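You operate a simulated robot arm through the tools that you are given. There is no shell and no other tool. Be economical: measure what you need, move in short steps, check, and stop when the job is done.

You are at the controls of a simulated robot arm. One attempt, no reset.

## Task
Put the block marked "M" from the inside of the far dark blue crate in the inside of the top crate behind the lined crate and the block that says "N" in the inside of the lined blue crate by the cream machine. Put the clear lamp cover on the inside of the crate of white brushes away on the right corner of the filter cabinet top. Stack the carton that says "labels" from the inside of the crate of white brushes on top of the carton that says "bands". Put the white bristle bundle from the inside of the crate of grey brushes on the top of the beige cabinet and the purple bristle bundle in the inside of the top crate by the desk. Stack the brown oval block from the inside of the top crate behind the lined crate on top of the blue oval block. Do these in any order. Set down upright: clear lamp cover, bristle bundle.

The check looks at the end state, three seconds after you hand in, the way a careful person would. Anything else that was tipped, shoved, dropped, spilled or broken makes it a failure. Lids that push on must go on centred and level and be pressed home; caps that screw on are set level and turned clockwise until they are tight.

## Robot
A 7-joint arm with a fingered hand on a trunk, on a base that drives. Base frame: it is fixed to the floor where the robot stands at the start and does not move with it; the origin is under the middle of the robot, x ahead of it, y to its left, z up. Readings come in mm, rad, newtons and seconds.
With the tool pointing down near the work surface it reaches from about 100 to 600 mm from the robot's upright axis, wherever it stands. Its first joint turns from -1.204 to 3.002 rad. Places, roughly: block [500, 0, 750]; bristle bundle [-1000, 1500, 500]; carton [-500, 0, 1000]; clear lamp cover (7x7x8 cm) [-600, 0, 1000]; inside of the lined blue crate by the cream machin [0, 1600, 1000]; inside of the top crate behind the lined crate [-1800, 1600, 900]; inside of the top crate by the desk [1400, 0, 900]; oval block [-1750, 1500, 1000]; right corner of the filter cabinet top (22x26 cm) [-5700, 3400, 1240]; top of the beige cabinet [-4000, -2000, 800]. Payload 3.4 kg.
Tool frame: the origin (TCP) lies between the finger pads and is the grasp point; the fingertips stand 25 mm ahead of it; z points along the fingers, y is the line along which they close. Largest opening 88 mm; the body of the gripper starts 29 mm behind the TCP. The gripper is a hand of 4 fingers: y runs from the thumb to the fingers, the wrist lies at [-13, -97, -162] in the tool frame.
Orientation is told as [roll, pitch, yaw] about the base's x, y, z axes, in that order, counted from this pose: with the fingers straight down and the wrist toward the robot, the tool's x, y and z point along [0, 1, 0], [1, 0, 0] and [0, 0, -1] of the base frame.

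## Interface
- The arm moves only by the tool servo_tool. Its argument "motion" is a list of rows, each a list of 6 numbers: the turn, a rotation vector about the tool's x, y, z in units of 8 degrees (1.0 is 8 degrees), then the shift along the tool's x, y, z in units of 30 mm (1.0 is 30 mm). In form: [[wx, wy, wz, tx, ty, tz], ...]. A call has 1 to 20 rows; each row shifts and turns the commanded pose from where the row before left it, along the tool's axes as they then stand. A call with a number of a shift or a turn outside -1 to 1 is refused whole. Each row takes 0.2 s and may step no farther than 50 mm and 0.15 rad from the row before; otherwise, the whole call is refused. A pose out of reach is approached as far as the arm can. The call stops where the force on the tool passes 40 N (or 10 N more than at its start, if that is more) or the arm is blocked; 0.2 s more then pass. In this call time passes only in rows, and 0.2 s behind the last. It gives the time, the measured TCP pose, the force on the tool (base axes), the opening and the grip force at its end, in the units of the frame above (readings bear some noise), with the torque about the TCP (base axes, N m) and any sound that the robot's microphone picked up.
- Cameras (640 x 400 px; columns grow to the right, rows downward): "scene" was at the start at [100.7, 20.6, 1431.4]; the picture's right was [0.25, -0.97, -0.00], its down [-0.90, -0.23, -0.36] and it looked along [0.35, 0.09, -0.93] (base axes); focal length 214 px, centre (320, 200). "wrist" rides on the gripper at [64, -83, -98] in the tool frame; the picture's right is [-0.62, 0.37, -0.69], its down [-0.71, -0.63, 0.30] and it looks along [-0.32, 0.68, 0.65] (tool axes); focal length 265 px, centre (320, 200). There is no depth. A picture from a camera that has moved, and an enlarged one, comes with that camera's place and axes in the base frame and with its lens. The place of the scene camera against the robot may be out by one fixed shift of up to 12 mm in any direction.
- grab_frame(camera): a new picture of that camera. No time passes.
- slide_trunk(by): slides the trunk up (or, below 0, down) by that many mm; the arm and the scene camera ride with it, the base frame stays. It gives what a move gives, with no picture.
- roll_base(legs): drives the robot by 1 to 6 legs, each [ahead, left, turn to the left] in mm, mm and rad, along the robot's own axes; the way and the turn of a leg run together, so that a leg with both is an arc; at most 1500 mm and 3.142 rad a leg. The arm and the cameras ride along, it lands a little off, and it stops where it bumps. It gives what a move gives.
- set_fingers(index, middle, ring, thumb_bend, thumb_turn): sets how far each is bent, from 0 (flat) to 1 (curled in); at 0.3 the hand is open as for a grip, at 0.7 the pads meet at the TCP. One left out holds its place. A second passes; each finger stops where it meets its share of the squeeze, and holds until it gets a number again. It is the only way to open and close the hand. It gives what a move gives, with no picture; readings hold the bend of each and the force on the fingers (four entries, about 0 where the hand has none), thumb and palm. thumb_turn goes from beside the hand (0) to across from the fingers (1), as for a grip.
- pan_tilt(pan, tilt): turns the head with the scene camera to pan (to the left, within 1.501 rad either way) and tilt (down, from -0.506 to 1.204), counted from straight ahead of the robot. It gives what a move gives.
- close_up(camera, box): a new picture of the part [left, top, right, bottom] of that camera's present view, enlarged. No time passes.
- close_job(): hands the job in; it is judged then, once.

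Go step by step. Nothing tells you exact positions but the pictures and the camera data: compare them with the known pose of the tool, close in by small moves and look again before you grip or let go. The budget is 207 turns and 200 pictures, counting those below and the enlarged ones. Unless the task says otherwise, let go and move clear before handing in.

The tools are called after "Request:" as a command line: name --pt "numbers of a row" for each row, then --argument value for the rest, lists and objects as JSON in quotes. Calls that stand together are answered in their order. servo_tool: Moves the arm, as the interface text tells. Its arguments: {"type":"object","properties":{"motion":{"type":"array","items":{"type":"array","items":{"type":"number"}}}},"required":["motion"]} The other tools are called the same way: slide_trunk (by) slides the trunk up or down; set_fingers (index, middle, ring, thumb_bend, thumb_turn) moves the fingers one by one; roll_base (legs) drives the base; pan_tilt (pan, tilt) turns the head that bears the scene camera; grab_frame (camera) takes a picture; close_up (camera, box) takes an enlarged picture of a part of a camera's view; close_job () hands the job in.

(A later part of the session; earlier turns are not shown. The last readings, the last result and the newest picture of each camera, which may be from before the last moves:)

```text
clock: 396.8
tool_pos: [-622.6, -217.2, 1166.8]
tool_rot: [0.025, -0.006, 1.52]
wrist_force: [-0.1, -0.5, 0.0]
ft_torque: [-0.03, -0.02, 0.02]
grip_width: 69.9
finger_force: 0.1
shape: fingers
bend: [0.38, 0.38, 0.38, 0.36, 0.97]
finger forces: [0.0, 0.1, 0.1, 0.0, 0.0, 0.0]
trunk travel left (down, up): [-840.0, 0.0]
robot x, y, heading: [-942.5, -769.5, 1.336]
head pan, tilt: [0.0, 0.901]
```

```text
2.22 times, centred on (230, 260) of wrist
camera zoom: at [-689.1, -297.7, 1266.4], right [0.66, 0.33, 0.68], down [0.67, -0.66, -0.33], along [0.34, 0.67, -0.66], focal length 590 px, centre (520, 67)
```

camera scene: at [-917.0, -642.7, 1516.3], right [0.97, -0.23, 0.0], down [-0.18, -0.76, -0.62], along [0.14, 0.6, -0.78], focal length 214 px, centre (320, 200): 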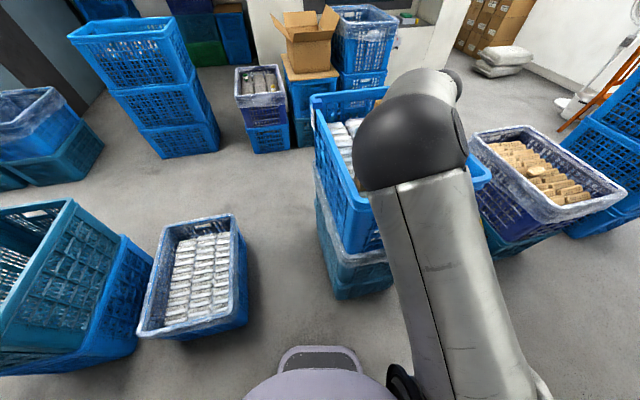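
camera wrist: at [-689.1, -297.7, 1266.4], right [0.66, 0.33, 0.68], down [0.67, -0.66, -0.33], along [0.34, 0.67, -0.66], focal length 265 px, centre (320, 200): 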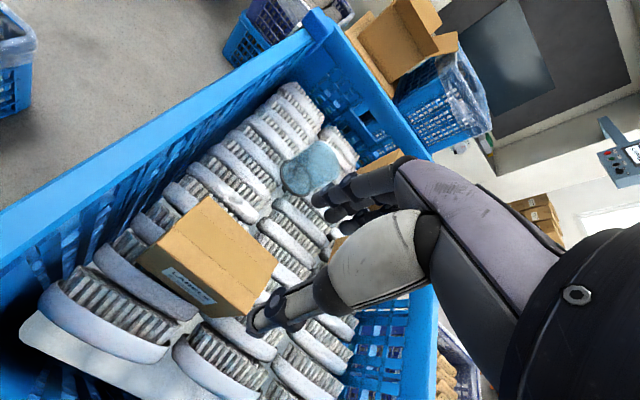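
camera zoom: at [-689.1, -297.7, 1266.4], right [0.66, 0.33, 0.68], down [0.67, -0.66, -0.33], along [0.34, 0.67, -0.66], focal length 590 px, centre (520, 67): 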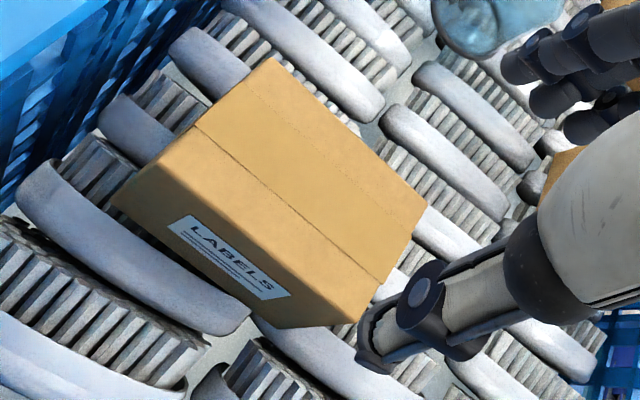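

LABELS confirmed; top centre ≈(-633,-202,1043). Opening the hand fully, aligning and descending.

Request:
set_fingers --index 0.3 --middle 0.3 --ring 0.3 --thumb_bend 0.3

Request:
servo_tool --pt "0 -0.18 -0.2 0.36 0.52 0.4" --pt "0 0 0 0 0 0.7" --pt "0 0 0 0 0 0.7" --pt "0 0 0 0 0 0.7"

Request:
grab_frame --camera "wrist"

```text
clock: 397.8
tool_pos: [-621.5, -216.3, 1167.4]
tool_rot: [0.026, -0.006, 1.52]
wrist_force: [-0.7, -0.1, -0.2]
ft_torque: [-0.02, 0.0, 0.01]
grip_width: 84.4
finger_force: 0.0
shape: fingers
bend: [0.3, 0.3, 0.3, 0.3, 0.97]
finger forces: [0.0, 0.0, 0.1, 0.0, 0.0, 0.0]
trunk travel left (down, up): [-840.0, 0.0]
robot x, y, heading: [-942.0, -770.0, 1.34]
head pan, tilt: [0.0, 0.901]
```

```text
clock: 398.8
tool_pos: [-632.4, -199.9, 1091.5]
tool_rot: [-0.003, -0.004, 1.55]
wrist_force: [0.2, 0.3, -1.6]
ft_torque: [0.03, -0.01, 0.04]
grip_width: 84.3
finger_force: 0.1
shape: fingers
bend: [0.3, 0.3, 0.3, 0.3, 0.97]
finger forces: [0.0, 0.0, 0.0, 0.1, 0.1, 0.1]
trunk travel left (down, up): [-840.0, 0.0]
robot x, y, heading: [-945.0, -772.7, 1.332]
head pan, tilt: [0.0, 0.901]
```

```text
52 pictures are left
camera wrist: at [-699.2, -282.3, 1189.1], right [0.62, 0.35, 0.7], down [0.7, -0.64, -0.3], along [0.34, 0.68, -0.65], focal length 265 px, centre (320, 200)
```

wrist: 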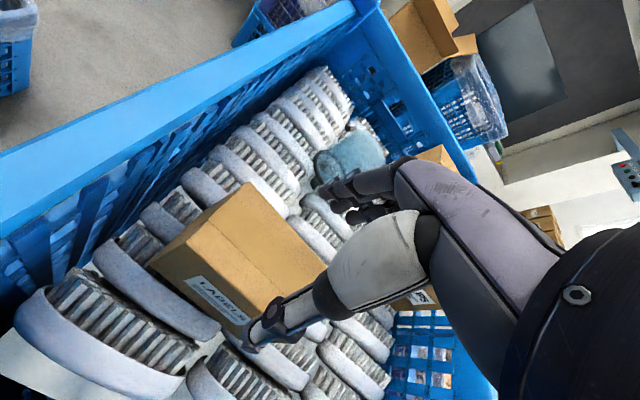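

Request:
servo_tool --pt "0 0 0 0 -0.1 0.6" --pt "0 0 0 0 0 0.5" --pt "0 0 0 0 0 0.5" --pt "0 0 0 0 0 0.4"

Request:
close_up --camera "wrist" --box '[160, 130, 440, 350]'

```text
clock: 399.8
tool_pos: [-635.4, -200.7, 1031.6]
tool_rot: [-0.003, -0.006, 1.553]
wrist_force: [0.0, 1.1, 1.5]
ft_torque: [0.06, -0.01, -0.02]
grip_width: 85.0
finger_force: 1.4
shape: fingers
bend: [0.3, 0.3, 0.3, 0.3, 0.97]
finger forces: [1.9, 0.0, 0.1, 0.0, 0.1, 0.1]
trunk travel left (down, up): [-840.0, 0.0]
robot x, y, heading: [-939.7, -774.6, 1.338]
head pan, tilt: [0.0, 0.901]
```

```text
1.82 times, centred on (300, 240) of wrist
camera zoom: at [-701.9, -285.2, 1128.7], right [0.62, 0.35, 0.7], down [0.7, -0.64, -0.3], along [0.34, 0.68, -0.65], focal length 483 px, centre (356, 127)
```

zoom: 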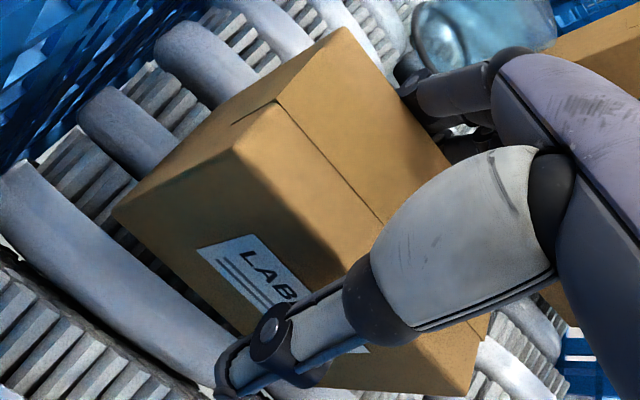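

Request:
set_fingers --index 0.55 --middle 0.55 --ring 0.55 --thumb_bend 0.55

Request:
close_up --camera "wrist" --box '[160, 130, 440, 350]'

```text
clock: 400.8
tool_pos: [-634.1, -202.9, 1032.3]
tool_rot: [-0.003, -0.005, 1.549]
wrist_force: [0.0, 2.5, 5.8]
ft_torque: [0.42, -0.01, 0.01]
grip_width: 58.5
finger_force: 23.2
shape: fingers
bend: [0.42, 0.49, 0.49, 0.46, 0.96]
finger forces: [14.9, 5.1, 4.6, 0.0, 21.1, 0.0]
trunk travel left (down, up): [-840.0, 0.0]
robot x, y, heading: [-940.5, -775.2, 1.332]
head pan, tilt: [0.0, 0.901]
```

```text
1.82 times, centred on (300, 240) of wrist
camera zoom: at [-702.0, -285.7, 1129.1], right [0.62, 0.35, 0.7], down [0.7, -0.64, -0.31], along [0.34, 0.68, -0.65], focal length 483 px, centre (356, 127)
```

zoom: 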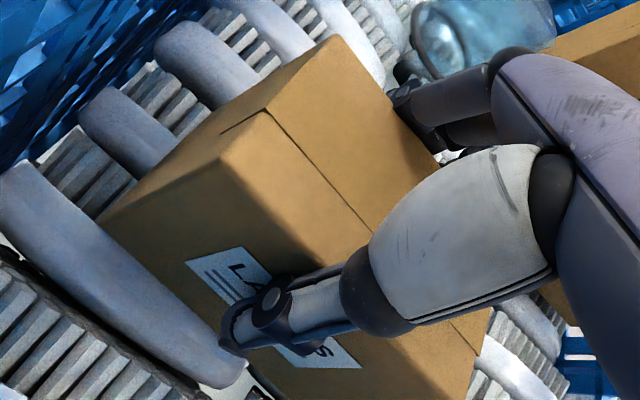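

Gripped firmly. Lifting out.

Request:
servo_tool --pt "0 0 0 0 0 -0.4" --pt "0 0 0 0 0 -0.8" --pt "0 0 0 0 0 -1" --pt "0 0 0 0 0 -1" --pt "0 0 0 0 0 -1" --pt "0 0 0 0 0 -1" --pt "0 0 0 0 0 -0.8"

Request:
grab_frame --camera "wrist"

```text
clock: 402.4
tool_pos: [-627.1, -204.5, 1211.5]
tool_rot: [0.02, -0.01, 1.535]
wrist_force: [0.5, -1.1, -1.8]
ft_torque: [0.03, 0.0, -0.02]
grip_width: 58.3
finger_force: 20.9
shape: fingers
bend: [0.43, 0.5, 0.49, 0.46, 0.96]
finger forces: [12.9, 4.2, 3.8, 0.1, 21.3, 0.0]
trunk travel left (down, up): [-840.0, 0.0]
robot x, y, heading: [-942.0, -770.0, 1.338]
head pan, tilt: [0.0, 0.901]
```

```text
49 pictures are left
camera wrist: at [-692.9, -287.4, 1309.8], right [0.65, 0.34, 0.68], down [0.69, -0.65, -0.32], along [0.34, 0.68, -0.65], focal length 265 px, centre (320, 200)
```

wrist: 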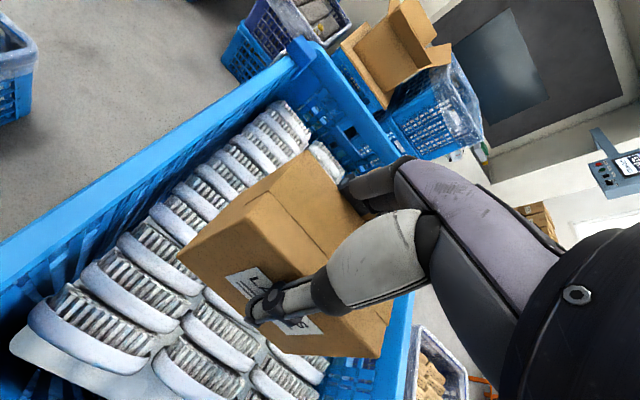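

LABELS is in hand. I'll carry it round through the east gap to the north side, to set it on the BANDS carton at about (-454,127).

Request:
roll_base --legs '[[300, -917, 0], [0, 0, -1.338]]'

```text
clock: 410.8
tool_pos: [654.5, -890.6, 1210.8]
tool_rot: [0.016, -0.007, 0.18]
wrist_force: [-0.4, -0.9, -0.9]
ft_torque: [-0.01, 0.0, 0.01]
grip_width: 57.6
finger_force: 19.9
shape: fingers
bend: [0.44, 0.5, 0.5, 0.46, 0.96]
finger forces: [12.2, 4.0, 3.4, 0.0, 20.3, 0.0]
trunk travel left (down, up): [-840.0, 0.0]
robot x, y, heading: [30.6, -698.9, -0.02]
head pan, tilt: [0.0, 0.901]
```

Request:
roll_base --legs '[[0, 0, 0.02], [0, 600, 0]]'

Request:
roll_base --legs '[[0, 810, 0], [-190, 0, 0], [0, 0, -1.76]]'

Request:
grab_frame --camera "scene"

Request:
grab_frame --camera "wrist"

```text
clock: 414.6
tool_pos: [659.6, -276.1, 1209.8]
tool_rot: [0.019, -0.007, 0.186]
wrist_force: [-1.1, -0.5, -1.7]
ft_torque: [0.03, -0.02, -0.02]
grip_width: 57.4
finger_force: 20.4
shape: fingers
bend: [0.44, 0.5, 0.5, 0.46, 0.96]
finger forces: [12.4, 4.0, 3.5, 0.0, 20.3, 0.0]
trunk travel left (down, up): [-840.0, 0.0]
robot x, y, heading: [38.9, -96.0, -0.002]
head pan, tilt: [0.0, 0.901]
```

```text
clock: 424.3
tool_pos: [-447.3, 137.2, 1209.8]
tool_rot: [0.02, -0.007, -1.561]
wrist_force: [0.5, 0.5, -1.4]
ft_torque: [0.02, -0.02, 0.0]
grip_width: 56.6
finger_force: 19.0
shape: fingers
bend: [0.44, 0.5, 0.5, 0.47, 0.96]
finger forces: [11.8, 3.7, 3.3, 0.1, 18.8, 0.1]
trunk travel left (down, up): [-840.0, 0.0]
robot x, y, heading: [-158.7, 719.8, -1.756]
head pan, tilt: [0.0, 0.901]
```

```text
48 pictures are left
camera scene: at [-183.6, 602.4, 1516.2], right [-0.98, 0.18, 0.0], down [0.14, 0.77, -0.62], along [-0.11, -0.61, -0.78], focal length 214 px, centre (320, 200)
```

scene: 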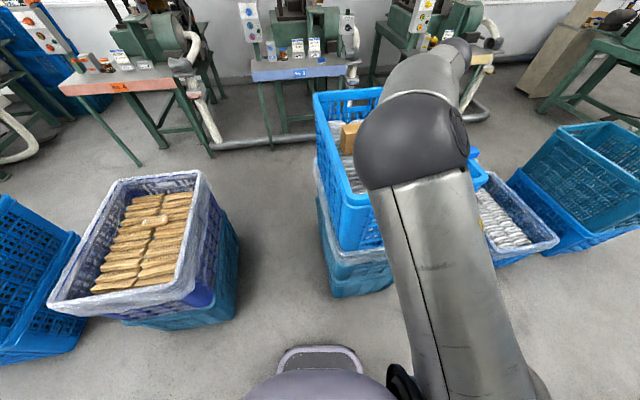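

```text
47 pictures are left
camera wrist: at [-387.0, 221.5, 1308.3], right [-0.63, -0.37, 0.68], down [-0.71, 0.62, -0.32], along [-0.3, -0.69, -0.66], focal length 265 px, centre (320, 200)
```

wrist: 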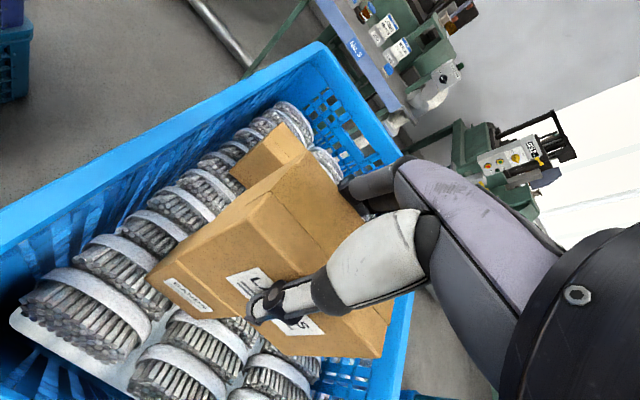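

Request:
close_up --camera "wrist" --box '[120, 120, 400, 370]'

```text
1.60 times, centred on (260, 245) of wrist
camera zoom: at [-387.0, 221.5, 1308.3], right [-0.63, -0.37, 0.68], down [-0.71, 0.62, -0.32], along [-0.3, -0.69, -0.66], focal length 425 px, centre (416, 128)
```

zoom: 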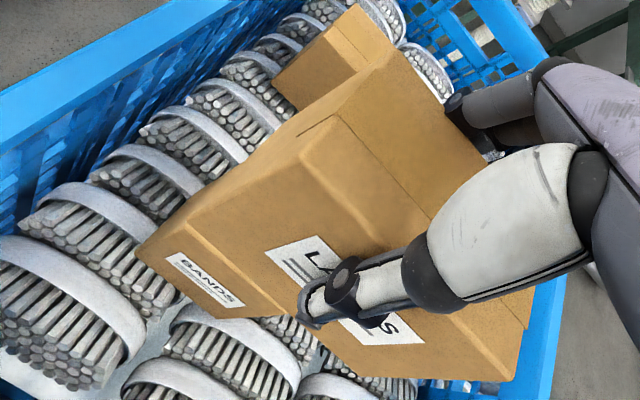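

BANDS is right below but mostly hidden by the held carton. I'll step aside 140 mm to measure it precisely.

Request:
roll_base --legs '[[0, -140, 0]]'

Request:
close_up --camera "wrist" --box '[0, 80, 320, 330]'

```text
clock: 425.7
tool_pos: [-581.7, 161.9, 1211.1]
tool_rot: [0.021, -0.009, -1.558]
wrist_force: [0.2, 0.2, -1.1]
ft_torque: [-0.02, 0.04, 0.0]
grip_width: 56.8
finger_force: 19.2
shape: fingers
bend: [0.44, 0.5, 0.5, 0.47, 0.96]
finger forces: [11.8, 3.6, 3.3, 0.0, 19.0, 0.1]
trunk travel left (down, up): [-840.0, 0.0]
robot x, y, heading: [-295.3, 745.1, -1.753]
head pan, tilt: [0.0, 0.901]
```

```text
1.60 times, centred on (160, 205) of wrist
camera zoom: at [-522.5, 246.3, 1308.3], right [-0.63, -0.37, 0.68], down [-0.72, 0.62, -0.32], along [-0.3, -0.69, -0.66], focal length 425 px, centre (576, 192)
```

zoom: 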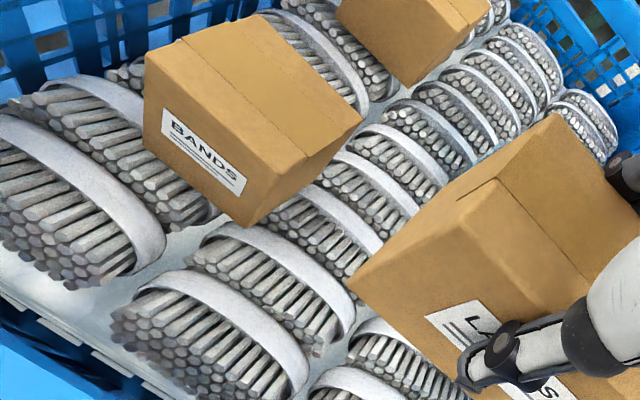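

BANDS: centre ≈(-448,118), top ≈1063, about 76×58 mm. I'll step back and align LABELS over it.

Request:
roll_base --legs '[[0, 137, 0]]'

Request:
servo_tool --pt "0 -0.15 0 0 0.3 0" --pt "0 0 0 0 0.3 0.3"

```text
clock: 427.0
tool_pos: [-447.3, 136.5, 1209.5]
tool_rot: [0.024, -0.009, -1.559]
wrist_force: [-0.3, -0.7, -1.7]
ft_torque: [-0.01, 0.0, 0.0]
grip_width: 56.8
finger_force: 19.2
shape: fingers
bend: [0.44, 0.5, 0.5, 0.47, 0.96]
finger forces: [11.7, 3.6, 3.3, 0.0, 18.9, 0.1]
trunk travel left (down, up): [-840.0, 0.0]
robot x, y, heading: [-158.6, 718.6, -1.755]
head pan, tilt: [0.0, 0.901]
```

```text
clock: 427.6
tool_pos: [-446.6, 118.1, 1200.5]
tool_rot: [-0.001, -0.005, -1.559]
wrist_force: [0.3, -0.6, -1.9]
ft_torque: [-0.01, 0.02, 0.03]
grip_width: 56.6
finger_force: 19.3
shape: fingers
bend: [0.44, 0.5, 0.5, 0.47, 0.96]
finger forces: [11.9, 3.7, 3.3, 0.0, 18.9, 0.0]
trunk travel left (down, up): [-840.0, 0.0]
robot x, y, heading: [-156.8, 721.2, -1.753]
head pan, tilt: [0.0, 0.901]
```

Request:
servo_tool --pt "0 0 0 0 0 0.8" --pt "0 0 0 0 0 0.8" --pt "0 0 0 0 0 0.4"

Request:
close_up --camera "wrist" --box '[120, 120, 400, 370]'

```text
clock: 428.4
tool_pos: [-448.4, 116.8, 1142.0]
tool_rot: [0.002, -0.005, -1.561]
wrist_force: [-0.2, 0.4, -2.1]
ft_torque: [-0.03, -0.06, -0.01]
grip_width: 56.5
finger_force: 18.9
shape: fingers
bend: [0.44, 0.5, 0.5, 0.47, 0.96]
finger forces: [11.7, 3.6, 3.3, 0.0, 18.8, 0.1]
trunk travel left (down, up): [-840.0, 0.0]
robot x, y, heading: [-157.3, 720.0, -1.755]
head pan, tilt: [0.0, 0.901]
```

```text
1.60 times, centred on (260, 245) of wrist
camera zoom: at [-386.0, 202.8, 1238.9], right [-0.62, -0.37, 0.69], down [-0.72, 0.62, -0.31], along [-0.32, -0.69, -0.65], focal length 425 px, centre (416, 128)
```

zoom: 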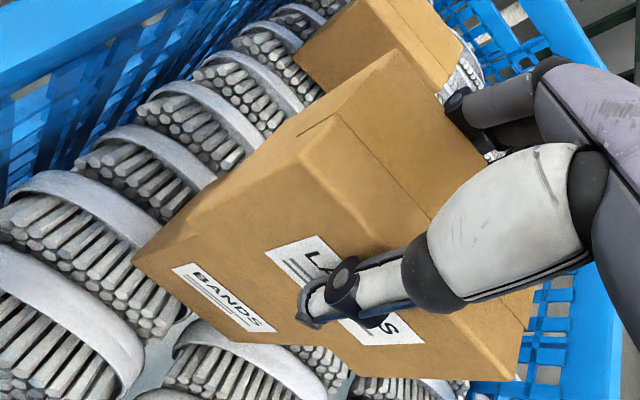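

Request:
servo_tool --pt "0 0 0 0 0 0.3" --pt "0 0 0 0 0 0.2" --pt "0 0 0 0 0 0.15" --pt "0 0 0 0 0 0.1"

Request:
close_up --camera "wrist" --box '[120, 120, 400, 370]'

```text
clock: 429.2
tool_pos: [-446.9, 117.4, 1136.2]
tool_rot: [-0.009, -0.036, -1.562]
wrist_force: [1.2, 2.8, 21.3]
ft_torque: [-0.1, -0.12, 0.05]
grip_width: 57.0
finger_force: 22.4
shape: fingers
bend: [0.44, 0.5, 0.5, 0.48, 0.96]
finger forces: [14.9, 3.6, 3.2, 0.0, 22.6, 0.0]
trunk travel left (down, up): [-840.0, 0.0]
robot x, y, heading: [-156.3, 720.0, -1.748]
head pan, tilt: [0.0, 0.901]
stopped in row 4: the force on the tool passed its limit at 42 N (the readings are from after the stop); the commanded pose is now the measured one
```

```text
1.60 times, centred on (260, 245) of wrist
camera zoom: at [-384.9, 204.7, 1230.0], right [-0.61, -0.35, 0.71], down [-0.72, 0.61, -0.32], along [-0.32, -0.71, -0.63], focal length 425 px, centre (416, 128)
```

zoom: 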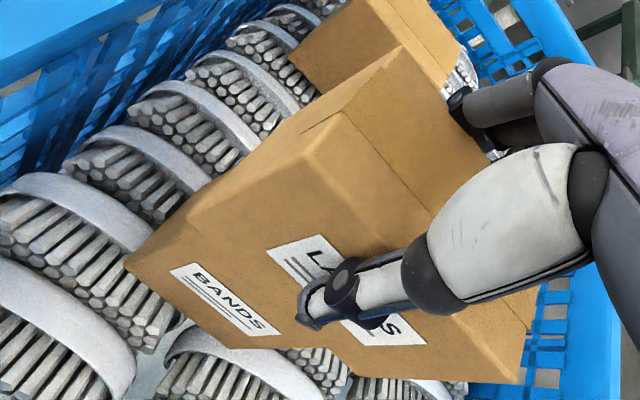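

Contact. I'll ease off and level before releasing.

Request:
servo_tool --pt "0.2 0 0 0 0 -0.05" --pt "0 0 0 0 0 0"

```text
clock: 429.8
tool_pos: [-448.5, 119.7, 1135.5]
tool_rot: [-0.007, -0.001, -1.563]
wrist_force: [-0.5, 1.3, 22.4]
ft_torque: [-0.73, -0.02, 0.03]
grip_width: 58.0
finger_force: 25.6
shape: fingers
bend: [0.43, 0.5, 0.49, 0.48, 0.96]
finger forces: [16.9, 5.0, 4.4, 0.0, 24.2, 0.1]
trunk travel left (down, up): [-840.0, 0.0]
robot x, y, heading: [-158.1, 720.5, -1.752]
head pan, tilt: [0.0, 0.901]
```

Request:
servo_tool --pt "0 0 0 0 0 -0.08"

Request:
set_fingers --index 0.38 --middle 0.42 --ring 0.42 --thumb_bend 0.41

Request:
close_up --camera "wrist" --box '[120, 120, 400, 370]'

```text
clock: 430.2
tool_pos: [-448.8, 121.0, 1135.1]
tool_rot: [-0.006, 0.002, -1.562]
wrist_force: [-1.1, -0.2, 17.7]
ft_torque: [-0.53, -0.05, 0.04]
grip_width: 57.7
finger_force: 23.8
shape: fingers
bend: [0.43, 0.5, 0.49, 0.48, 0.96]
finger forces: [16.5, 4.6, 4.2, 0.1, 22.5, 0.0]
trunk travel left (down, up): [-840.0, 0.0]
robot x, y, heading: [-156.4, 720.5, -1.751]
head pan, tilt: [0.0, 0.901]
```

```text
clock: 431.2
tool_pos: [-448.3, 118.0, 1133.9]
tool_rot: [-0.008, 0.005, -1.561]
wrist_force: [1.1, 1.0, 2.1]
ft_torque: [0.04, -0.01, 0.02]
grip_width: 71.1
finger_force: 4.4
shape: fingers
bend: [0.36, 0.42, 0.42, 0.4, 0.97]
finger forces: [3.9, 0.0, 0.0, 0.0, 5.5, 0.1]
trunk travel left (down, up): [-840.0, 0.0]
robot x, y, heading: [-155.1, 717.6, -1.757]
head pan, tilt: [0.0, 0.901]
```

```text
1.60 times, centred on (260, 245) of wrist
camera zoom: at [-385.8, 201.0, 1231.8], right [-0.61, -0.38, 0.69], down [-0.72, 0.62, -0.3], along [-0.32, -0.68, -0.66], focal length 425 px, centre (416, 128)
```

zoom: 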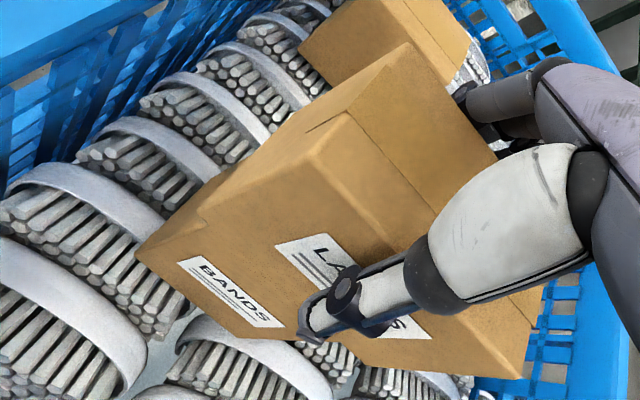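

Request:
set_fingers --index 0.3 --middle 0.3 --ring 0.3 --thumb_bend 0.3

Request:
close_up --camera "wrist" --box '[120, 120, 400, 370]'

```text
clock: 432.2
tool_pos: [-447.8, 116.9, 1133.6]
tool_rot: [-0.006, 0.005, -1.563]
wrist_force: [0.1, 0.4, -0.3]
ft_torque: [0.02, -0.01, -0.03]
grip_width: 84.6
finger_force: 0.1
shape: fingers
bend: [0.3, 0.3, 0.3, 0.3, 0.97]
finger forces: [0.0, 0.1, 0.0, 0.1, 0.5, 0.1]
trunk travel left (down, up): [-840.0, 0.0]
robot x, y, heading: [-157.4, 723.3, -1.752]
head pan, tilt: [0.0, 0.901]
```

```text
1.60 times, centred on (260, 245) of wrist
camera zoom: at [-386.2, 200.2, 1231.9], right [-0.61, -0.38, 0.69], down [-0.72, 0.62, -0.3], along [-0.32, -0.68, -0.66], focal length 425 px, centre (416, 128)
```

zoom: 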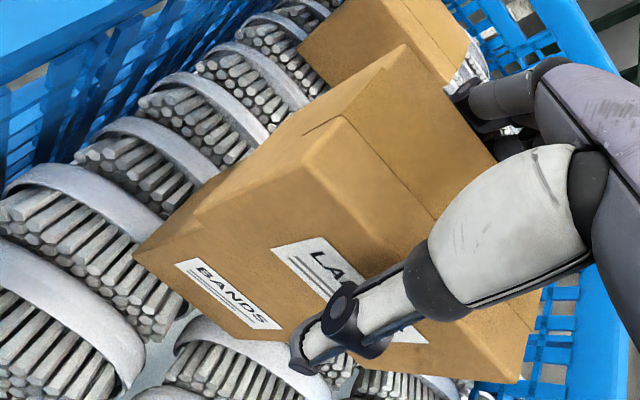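

Only a feather touch at the thumb remains; I'll shift 4 mm off it and rise.

Request:
servo_tool --pt "0 0 0 0 -0.13 0" --pt "0 0 0 0 0 -0.3" --pt "0 0 0 0 0 -0.5" --pt "0 0 0 0 0 -0.7" --pt "0 0 0 0 0 -0.8" --pt "0 0 0 0 0 -0.5"

Request:
roll_base --legs '[[0, -150, 0]]'

Request:
grab_frame --camera "wrist"

Request:
grab_frame --camera "scene"

```text
clock: 433.6
tool_pos: [-447.8, 120.4, 1218.6]
tool_rot: [-0.005, 0.005, -1.562]
wrist_force: [-0.2, 0.2, 0.3]
ft_torque: [-0.03, -0.01, -0.04]
grip_width: 84.7
finger_force: 0.1
shape: fingers
bend: [0.3, 0.3, 0.3, 0.3, 0.97]
finger forces: [0.0, 0.1, 0.1, 0.0, 0.0, 0.0]
trunk travel left (down, up): [-840.0, 0.0]
robot x, y, heading: [-154.1, 720.4, -1.757]
head pan, tilt: [0.0, 0.901]
```

```text
clock: 435.0
tool_pos: [-595.5, 148.3, 1217.3]
tool_rot: [-0.004, 0.004, -1.559]
wrist_force: [-0.7, 0.9, -0.1]
ft_torque: [0.0, 0.0, 0.04]
grip_width: 85.1
finger_force: 0.1
shape: fingers
bend: [0.3, 0.3, 0.3, 0.3, 0.97]
finger forces: [0.0, 0.1, 0.0, 0.0, 0.0, 0.0]
trunk travel left (down, up): [-840.0, 0.0]
robot x, y, heading: [-305.2, 744.0, -1.751]
head pan, tilt: [0.0, 0.901]
```

```text
40 pictures are left
camera wrist: at [-533.7, 231.0, 1315.4], right [-0.61, -0.38, 0.69], down [-0.72, 0.62, -0.3], along [-0.32, -0.68, -0.66], focal length 265 px, centre (320, 200)
```

wrist: 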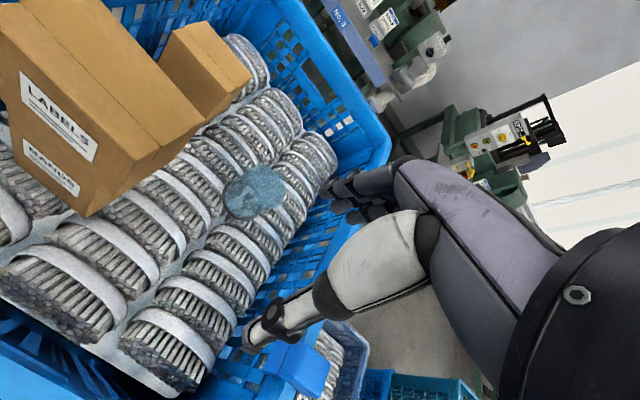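

```text
39 pictures are left
camera scene: at [-332.0, 630.1, 1516.3], right [-0.98, 0.18, 0.0], down [0.14, 0.77, -0.62], along [-0.11, -0.61, -0.78], focal length 214 px, centre (320, 200)
```

scene: 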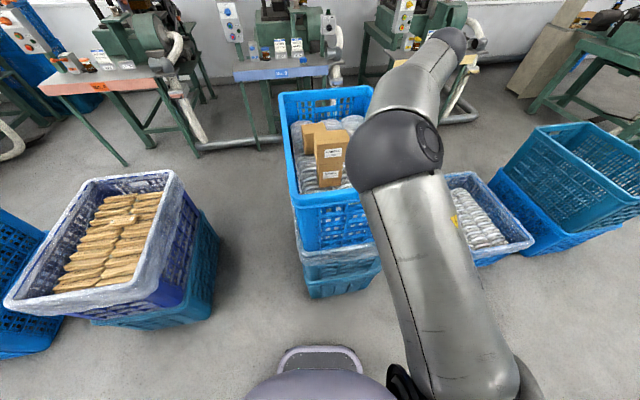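

LABELS sits squarely on BANDS. Now the clear lamp cover at about (-590,3): I'll move over it with the fingers opened wide.

Request:
roll_base --legs '[[142, 31, 0]]'

Request:
set_fingers --index 0.24 --middle 0.24 --ring 0.24 --thumb_bend 0.24

Request:
close_up --camera "wrist" --box '[80, 130, 400, 380]'

```text
clock: 436.3
tool_pos: [-592.0, 6.7, 1216.7]
tool_rot: [-0.005, 0.005, -1.561]
wrist_force: [-0.7, -0.1, -0.3]
ft_torque: [-0.02, -0.03, 0.03]
grip_width: 84.9
finger_force: 0.0
shape: fingers
bend: [0.3, 0.3, 0.3, 0.3, 0.97]
finger forces: [0.0, 0.1, 0.0, 0.0, 0.1, 0.0]
trunk travel left (down, up): [-840.0, 0.0]
robot x, y, heading: [-303.1, 604.1, -1.756]
head pan, tilt: [0.0, 0.901]
```

```text
clock: 437.3
tool_pos: [-590.7, 5.2, 1217.5]
tool_rot: [-0.005, 0.004, -1.563]
wrist_force: [-0.1, 0.6, 0.1]
ft_torque: [0.02, 0.03, 0.01]
grip_width: 95.7
finger_force: 0.1
shape: fingers
bend: [0.24, 0.24, 0.24, 0.24, 0.97]
finger forces: [0.0, 0.1, 0.0, 0.0, 0.0, 0.1]
trunk travel left (down, up): [-840.0, 0.0]
robot x, y, heading: [-299.2, 604.5, -1.751]
head pan, tilt: [0.0, 0.901]
```

```text
1.60 times, centred on (240, 255) of wrist
camera zoom: at [-529.1, 88.5, 1315.5], right [-0.61, -0.38, 0.69], down [-0.72, 0.63, -0.3], along [-0.32, -0.68, -0.66], focal length 425 px, centre (448, 112)
```

zoom: 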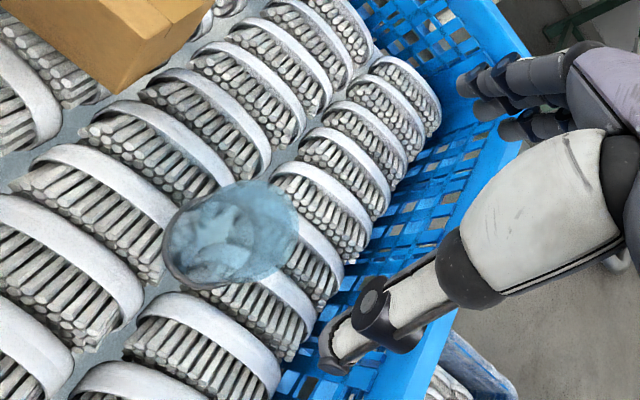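

Request:
servo_tool --pt "0 0 0 -0.13 0.1 0.9" --pt "0 0 0 0 0 1" --pt "0 0 0 0 0 1" --pt "0 0 0 0 0 1"

Request:
close_up --camera "wrist" --box '[80, 130, 400, 380]'

```text
clock: 438.3
tool_pos: [-597.1, 2.9, 1100.3]
tool_rot: [-0.004, 0.006, -1.559]
wrist_force: [0.3, -0.2, -0.3]
ft_torque: [0.03, -0.02, -0.01]
grip_width: 95.8
finger_force: 0.0
shape: fingers
bend: [0.24, 0.24, 0.24, 0.24, 0.97]
finger forces: [0.0, 0.1, 0.0, 0.0, 0.0, 0.1]
trunk travel left (down, up): [-840.0, 0.0]
robot x, y, heading: [-300.8, 604.2, -1.748]
head pan, tilt: [0.0, 0.901]
```

```text
1.60 times, centred on (240, 255) of wrist
camera zoom: at [-534.4, 86.8, 1197.7], right [-0.61, -0.38, 0.69], down [-0.72, 0.62, -0.3], along [-0.32, -0.68, -0.66], focal length 425 px, centre (448, 112)
```

zoom: 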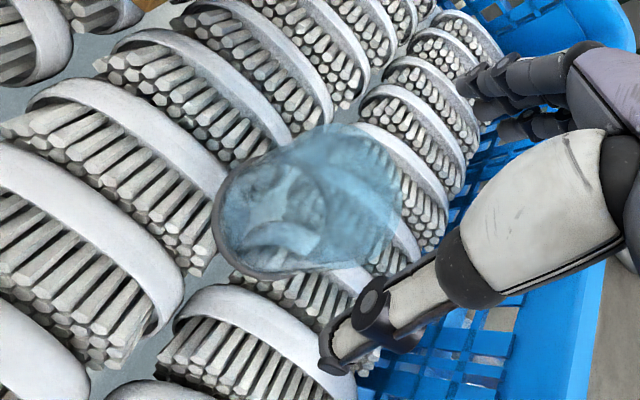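

Request:
servo_tool --pt "0 0 0 0.17 -0.07 0.6" --pt "0 0 0 0 0 0.6" --pt "0 0 0 0 0 0.6" --pt "0 0 0 0 0 0.5"

Request:
close_up --camera "wrist" --box '[80, 130, 400, 380]'

```text
clock: 439.3
tool_pos: [-590.8, 6.6, 1031.8]
tool_rot: [-0.005, 0.005, -1.564]
wrist_force: [0.5, -0.9, -0.8]
ft_torque: [0.03, 0.05, 0.03]
grip_width: 96.0
finger_force: 0.1
shape: fingers
bend: [0.24, 0.24, 0.24, 0.24, 0.97]
finger forces: [0.0, 0.0, 0.1, 0.1, 0.1, 0.0]
trunk travel left (down, up): [-840.0, 0.0]
robot x, y, heading: [-302.2, 604.3, -1.751]
head pan, tilt: [0.0, 0.901]
```

```text
1.60 times, centred on (240, 255) of wrist
camera zoom: at [-529.3, 88.1, 1129.0], right [-0.61, -0.38, 0.69], down [-0.72, 0.63, -0.3], along [-0.32, -0.68, -0.66], focal length 425 px, centre (448, 112)
```

zoom: 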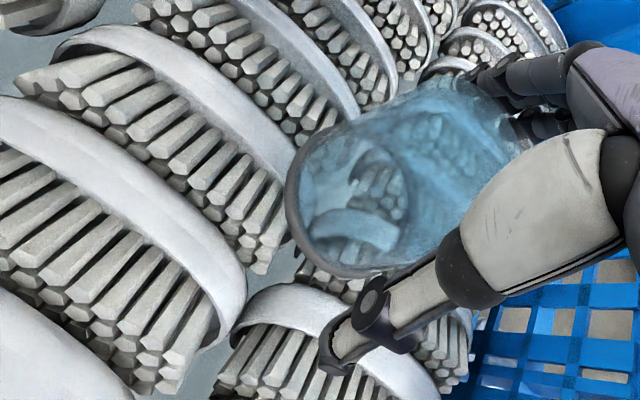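

Request:
set_fingers --index 0.46 --middle 0.46 --ring 0.46 --thumb_bend 0.44

Request:
close_up --camera "wrist" --box '[80, 130, 400, 380]'

```text
clock: 440.3
tool_pos: [-591.0, 5.3, 1031.8]
tool_rot: [-0.006, 0.004, -1.563]
wrist_force: [0.5, -0.3, 0.9]
ft_torque: [-0.02, 0.0, 0.01]
grip_width: 63.5
finger_force: 6.1
shape: fingers
bend: [0.4, 0.45, 0.46, 0.4, 0.97]
finger forces: [5.8, 0.6, 0.0, 0.1, 6.0, 0.1]
trunk travel left (down, up): [-840.0, 0.0]
robot x, y, heading: [-299.8, 603.8, -1.757]
head pan, tilt: [0.0, 0.901]
```

```text
1.60 times, centred on (240, 255) of wrist
camera zoom: at [-529.1, 88.5, 1129.4], right [-0.61, -0.38, 0.69], down [-0.72, 0.63, -0.3], along [-0.32, -0.68, -0.66], focal length 425 px, centre (448, 112)
```

zoom: 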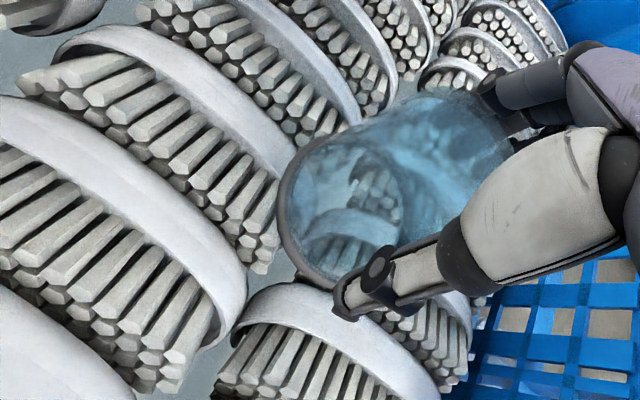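

Request:
set_fingers --index 0.52 --middle 0.56 --ring 0.58 --thumb_bend 0.48

Request:
servo_tool --pt "0 0 0 0 0 -0.3" --pt "0 0 0 0 0 -0.4"

Request:
close_up --camera "wrist" --box '[80, 130, 400, 380]'

```text
clock: 441.3
tool_pos: [-591.5, 4.8, 1032.8]
tool_rot: [-0.006, 0.003, -1.562]
wrist_force: [-0.3, -1.6, 2.5]
ft_torque: [-0.13, 0.03, -0.01]
grip_width: 60.9
finger_force: 12.7
shape: fingers
bend: [0.44, 0.5, 0.56, 0.42, 0.97]
finger forces: [7.4, 4.9, 0.7, 0.0, 12.9, 0.0]
trunk travel left (down, up): [-840.0, 0.0]
robot x, y, heading: [-301.4, 606.2, -1.75]
head pan, tilt: [0.0, 0.901]
```

```text
clock: 441.9
tool_pos: [-591.8, 4.6, 1052.9]
tool_rot: [-0.006, 0.003, -1.562]
wrist_force: [-0.6, 0.2, -1.3]
ft_torque: [-0.02, 0.06, 0.02]
grip_width: 60.3
finger_force: 12.3
shape: fingers
bend: [0.44, 0.5, 0.56, 0.42, 0.97]
finger forces: [7.2, 4.5, 0.4, 0.0, 12.7, 0.0]
trunk travel left (down, up): [-840.0, 0.0]
robot x, y, heading: [-299.2, 606.2, -1.752]
head pan, tilt: [0.0, 0.901]
```

```text
1.60 times, centred on (240, 255) of wrist
camera zoom: at [-528.6, 88.6, 1149.8], right [-0.61, -0.38, 0.69], down [-0.72, 0.63, -0.3], along [-0.32, -0.68, -0.66], focal length 425 px, centre (448, 112)
```

zoom: 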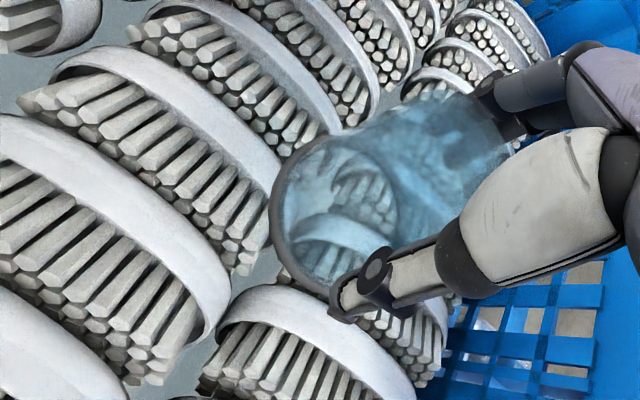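

Lamp cover is held. I'll raise it clear, rotate away from the carton stack and head west.

Request:
servo_tool --pt "0 0 0 0 0 -0.8" --pt "0 0 0 0 0 -1" --pt "0 0 0 0 0 -1" --pt "0 0 0 0 0 -1" --pt "0 0 0 0 0 -1" --pt "0 0 0 0 0 -0.8"

Request:
roll_base --legs '[[0, 0, -1.39], [0, -120, 0], [1400, 0, 0]]'

Request:
roll_base --legs '[[1200, 0, 0]]'

Request:
pan_tilt --pan -0.4 --tilt 0.3

Request:
grab_frame --camera "scene"

```text
clock: 443.3
tool_pos: [-588.7, 5.0, 1221.0]
tool_rot: [-0.004, 0.004, -1.56]
wrist_force: [0.7, 0.7, 0.2]
ft_torque: [0.01, 0.04, 0.01]
grip_width: 60.4
finger_force: 11.9
shape: fingers
bend: [0.44, 0.5, 0.56, 0.42, 0.97]
finger forces: [7.0, 4.4, 0.4, 0.1, 12.3, 0.0]
trunk travel left (down, up): [-840.0, 0.0]
robot x, y, heading: [-301.6, 604.4, -1.752]
head pan, tilt: [0.0, 0.901]
```

```text
clock: 454.4
tool_pos: [-2314.9, 854.2, 1219.7]
tool_rot: [-0.006, 0.005, -2.92]
wrist_force: [-0.2, 0.8, -1.3]
ft_torque: [-0.02, -0.02, -0.02]
grip_width: 59.5
finger_force: 11.3
shape: fingers
bend: [0.45, 0.51, 0.56, 0.42, 0.97]
finger forces: [6.5, 4.2, 0.3, 0.1, 11.3, 0.0]
trunk travel left (down, up): [-840.0, 0.0]
robot x, y, heading: [-1665.5, 698.8, -3.11]
head pan, tilt: [0.0, 0.901]
```

```text
clock: 460.5
tool_pos: [-3524.6, 823.8, 1220.6]
tool_rot: [-0.006, 0.005, -2.926]
wrist_force: [0.3, -0.3, -1.0]
ft_torque: [-0.02, 0.02, 0.01]
grip_width: 59.9
finger_force: 10.7
shape: fingers
bend: [0.45, 0.51, 0.56, 0.42, 0.97]
finger forces: [6.5, 4.2, 0.3, 0.1, 11.4, 0.0]
trunk travel left (down, up): [-840.0, 0.0]
robot x, y, heading: [-2875.7, 661.2, -3.112]
head pan, tilt: [0.0, 0.901]
```

```text
clock: 461.5
tool_pos: [-3524.4, 823.9, 1219.3]
tool_rot: [-0.006, 0.006, -2.929]
wrist_force: [0.4, 0.7, -0.2]
ft_torque: [-0.02, -0.01, -0.02]
grip_width: 59.8
finger_force: 10.9
shape: fingers
bend: [0.45, 0.51, 0.56, 0.42, 0.97]
finger forces: [6.5, 4.3, 0.3, 0.1, 11.4, 0.0]
trunk travel left (down, up): [-840.0, 0.0]
robot x, y, heading: [-2878.4, 665.2, -3.115]
head pan, tilt: [-0.4, 0.3]
```

```text
33 pictures are left
camera scene: at [-3018.7, 704.7, 1568.4], right [0.36, 0.93, 0.0], down [0.28, -0.11, -0.95], along [-0.89, 0.35, -0.3], focal length 214 px, centre (320, 200)
```

scene: 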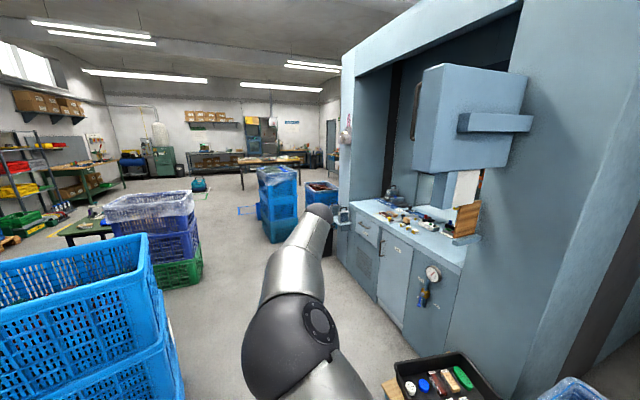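

The aisle is clear to the west; the filter cabinet should be round the end of the blue-grey machine. Driving on and looking again.

Request:
roll_base --legs '[[0, 0, -0.03], [1100, -190, 0], [1100, -190, 0]]'

Request:
pan_tilt --pan -0.9 --tilt 0.25

Request:
grab_frame --camera "scene"

```text
clock: 472.9
tool_pos: [-5743.3, 1142.5, 1219.6]
tool_rot: [-0.005, 0.006, -2.913]
wrist_force: [-0.3, 0.1, 0.0]
ft_torque: [-0.04, -0.03, 0.01]
grip_width: 59.9
finger_force: 11.3
shape: fingers
bend: [0.45, 0.51, 0.56, 0.42, 0.97]
finger forces: [6.5, 4.1, 0.3, 0.0, 11.4, 0.1]
trunk travel left (down, up): [-840.0, 0.0]
robot x, y, heading: [-5095.3, 993.6, -3.105]
head pan, tilt: [-0.4, 0.3]
```

```text
clock: 473.9
tool_pos: [-5743.6, 1142.0, 1219.0]
tool_rot: [-0.006, 0.005, -2.912]
wrist_force: [0.0, 0.5, -0.5]
ft_torque: [0.02, 0.02, 0.0]
grip_width: 59.7
finger_force: 11.9
shape: fingers
bend: [0.45, 0.51, 0.56, 0.42, 0.97]
finger forces: [6.4, 4.2, 0.3, 0.0, 11.4, 0.0]
trunk travel left (down, up): [-840.0, 0.0]
robot x, y, heading: [-5098.3, 989.7, -3.099]
head pan, tilt: [-0.901, 0.25]
```

```text
32 pictures are left
camera scene: at [-5209.4, 1068.7, 1573.2], right [0.76, 0.65, 0.0], down [0.16, -0.19, -0.97], along [-0.63, 0.73, -0.25], focal length 214 px, centre (320, 200)
```

scene: 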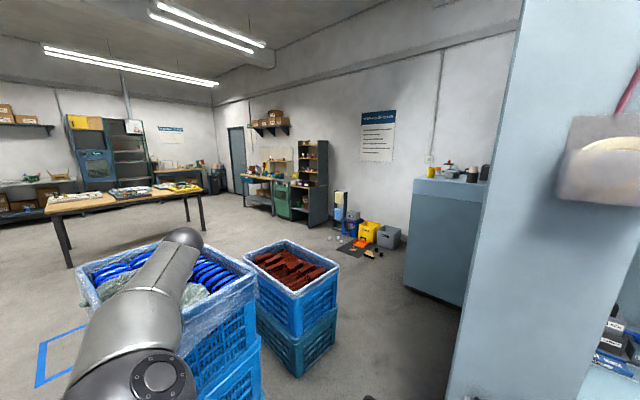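

Request:
close_up --camera "scene" --box '[390, 140, 500, 310]'

```text
2.35 times, centred on (445, 225) of scene
camera zoom: at [-5209.4, 1068.7, 1573.2], right [0.76, 0.65, 0.0], down [0.16, -0.19, -0.97], along [-0.63, 0.73, -0.25], focal length 505 px, centre (26, 141)
```

zoom: 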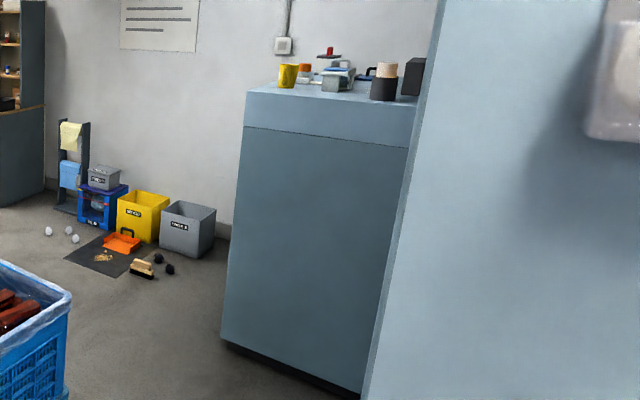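

The filter cabinet (front face y≈3330, x from -5880 eastward, top ≈1230) has its items at the back; the free front-corner patch near (-5720,3430) is the target. I'll drive up to it facing north.

Request:
roll_base --legs '[[545, 0, 0], [0, 0, -1.612], [1450, 0, 0]]'

Request:
servo_tool --pt "0 0 0 0 0 -0.7" --pt "0 0 0 0 0 -0.7" --pt "0 0 0 0 0 -0.7" --pt "0 0 0 0 0 -0.7" --pt "0 0 0 0 0 -0.7" --pt "0 0 0 0 0 -0.7"

Request:
pan_tilt --pan 0.2 --tilt 0.3

Request:
grab_frame --camera "scene"

Request:
grab_frame --camera "wrist"

```text
clock: 479.8
tool_pos: [-5757.1, 1585.6, 1217.9]
tool_rot: [-0.003, 0.004, 2.229]
wrist_force: [-0.6, -0.6, -0.2]
ft_torque: [0.0, -0.02, -0.01]
grip_width: 59.2
finger_force: 10.5
shape: fingers
bend: [0.45, 0.51, 0.56, 0.42, 0.97]
finger forces: [6.1, 3.9, 0.4, 0.1, 10.7, 0.0]
trunk travel left (down, up): [-840.0, 0.0]
robot x, y, heading: [-5625.4, 936.9, 2.039]
head pan, tilt: [-0.901, 0.25]
stopped in leg 2: the robot was blocked; the commanded pose is now the measured one
```

```text
clock: 481.2
tool_pos: [-5757.8, 1585.5, 1345.0]
tool_rot: [-0.004, 0.005, 2.228]
wrist_force: [0.2, 0.9, -1.3]
ft_torque: [-0.01, 0.0, 0.03]
grip_width: 59.2
finger_force: 10.4
shape: fingers
bend: [0.45, 0.51, 0.57, 0.42, 0.97]
finger forces: [6.1, 3.9, 0.2, 0.1, 10.5, 0.0]
trunk travel left (down, up): [-840.0, 0.0]
robot x, y, heading: [-5623.5, 932.2, 2.035]
head pan, tilt: [-0.901, 0.25]
```

```text
clock: 482.6
tool_pos: [-5758.1, 1586.0, 1345.3]
tool_rot: [-0.005, 0.005, 2.229]
wrist_force: [0.4, 0.1, -0.4]
ft_torque: [0.04, 0.01, 0.0]
grip_width: 59.0
finger_force: 10.2
shape: fingers
bend: [0.45, 0.51, 0.57, 0.42, 0.97]
finger forces: [6.1, 3.8, 0.1, 0.1, 10.5, 0.1]
trunk travel left (down, up): [-840.0, 0.0]
robot x, y, heading: [-5626.1, 933.0, 2.039]
head pan, tilt: [0.201, 0.3]
```

```text
30 pictures are left
camera scene: at [-5707.5, 1059.4, 1568.5], right [0.79, 0.62, 0.0], down [0.18, -0.23, -0.96], along [-0.59, 0.75, -0.3], focal length 214 px, centre (320, 200)
```

scene: 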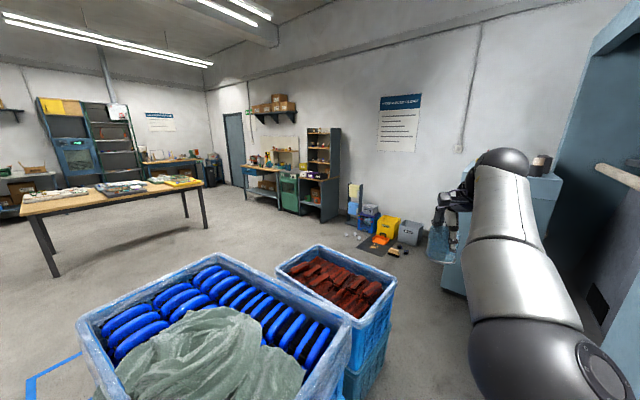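

```text
29 pictures are left
camera wrist: at [-5759.5, 1480.6, 1442.7], right [0.26, 0.67, 0.69], down [0.95, -0.06, -0.3], along [-0.16, 0.74, -0.66], focal length 265 px, centre (320, 200)
```

wrist: 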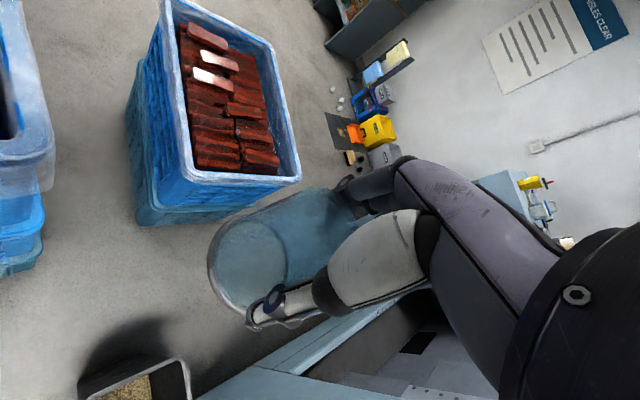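

The turn stopped at heading 2.04, though no force shows on the arm. I'll take a look to my lower right before retrying gently.

Request:
roll_base --legs '[[0, 0, -0.2]]'

Request:
pan_tilt --pan -1.0 --tilt 0.8

Request:
grab_frame --camera "scene"

```text
clock: 483.4
tool_pos: [-5743.2, 1583.9, 1345.1]
tool_rot: [-0.003, 0.006, 2.205]
wrist_force: [0.3, -0.7, -1.1]
ft_torque: [0.02, 0.01, -0.01]
grip_width: 59.3
finger_force: 10.1
shape: fingers
bend: [0.45, 0.51, 0.57, 0.42, 0.97]
finger forces: [6.1, 4.0, 0.1, 0.0, 10.5, 0.1]
trunk travel left (down, up): [-840.0, 0.0]
robot x, y, heading: [-5623.6, 930.1, 2.018]
head pan, tilt: [0.201, 0.3]
stopped in leg 1: the robot was blocked; the commanded pose is now the measured one
```

```text
clock: 484.8
tool_pos: [-5742.5, 1583.9, 1344.4]
tool_rot: [-0.004, 0.006, 2.205]
wrist_force: [-0.3, 0.0, -0.5]
ft_torque: [0.01, -0.01, 0.04]
grip_width: 59.2
finger_force: 10.3
shape: fingers
bend: [0.45, 0.51, 0.57, 0.42, 0.97]
finger forces: [6.0, 3.8, 0.1, 0.0, 10.5, 0.1]
trunk travel left (down, up): [-840.0, 0.0]
robot x, y, heading: [-5623.8, 931.2, 2.016]
head pan, tilt: [-1.0, 0.799]
```

```text
28 pictures are left
camera scene: at [-5606.6, 1050.3, 1524.2], right [0.85, -0.53, 0.0], down [-0.38, -0.61, -0.7], along [0.37, 0.59, -0.72], focal length 214 px, centre (320, 200)
```

scene: 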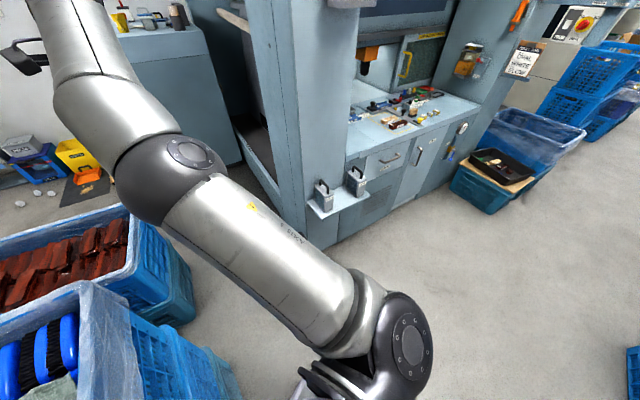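

I had come up against the lined crate on my left, and a dust bin sits in the narrow passage ahead. I'll back away and go round the crates on their west side instead.

Request:
roll_base --legs '[[-200, 0, 0], [0, 0, 1.125], [0, 110, 0]]'

Request:
pan_tilt --pan -0.3 --tilt 0.7

Request:
grab_frame --camera "scene"

```text
clock: 490.0
tool_pos: [-6176.8, 812.1, 1344.2]
tool_rot: [-0.004, 0.005, -2.956]
wrist_force: [0.2, 0.2, -1.4]
ft_torque: [-0.01, 0.0, 0.0]
grip_width: 58.8
finger_force: 10.2
shape: fingers
bend: [0.46, 0.51, 0.57, 0.42, 0.97]
finger forces: [5.9, 3.8, 0.3, 0.1, 10.1, 0.0]
trunk travel left (down, up): [-840.0, 0.0]
robot x, y, heading: [-5540.8, 635.6, 3.139]
head pan, tilt: [-1.0, 0.799]
```

```text
clock: 491.1
tool_pos: [-6177.2, 812.9, 1345.7]
tool_rot: [-0.004, 0.004, -2.957]
wrist_force: [-0.7, -0.3, -1.0]
ft_torque: [0.02, -0.04, -0.01]
grip_width: 58.2
finger_force: 10.4
shape: fingers
bend: [0.46, 0.51, 0.57, 0.42, 0.97]
finger forces: [6.0, 3.9, 0.2, 0.0, 10.1, 0.1]
trunk travel left (down, up): [-840.0, 0.0]
robot x, y, heading: [-5539.0, 635.1, 3.139]
head pan, tilt: [-0.3, 0.7]
```

```text
27 pictures are left
camera scene: at [-5670.4, 668.1, 1532.4], right [0.3, 0.95, 0.0], down [0.61, -0.19, -0.76], along [-0.73, 0.23, -0.64], focal length 214 px, centre (320, 200)
```

scene: 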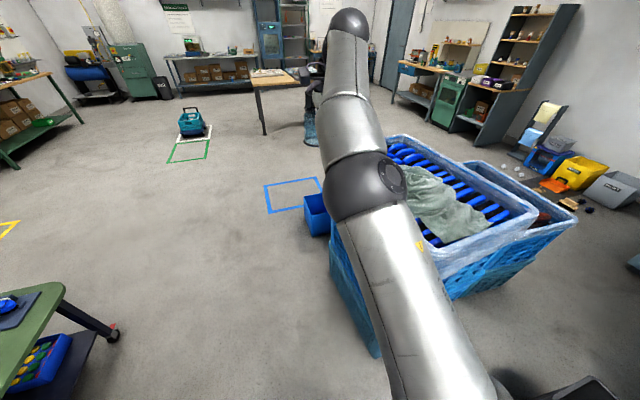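

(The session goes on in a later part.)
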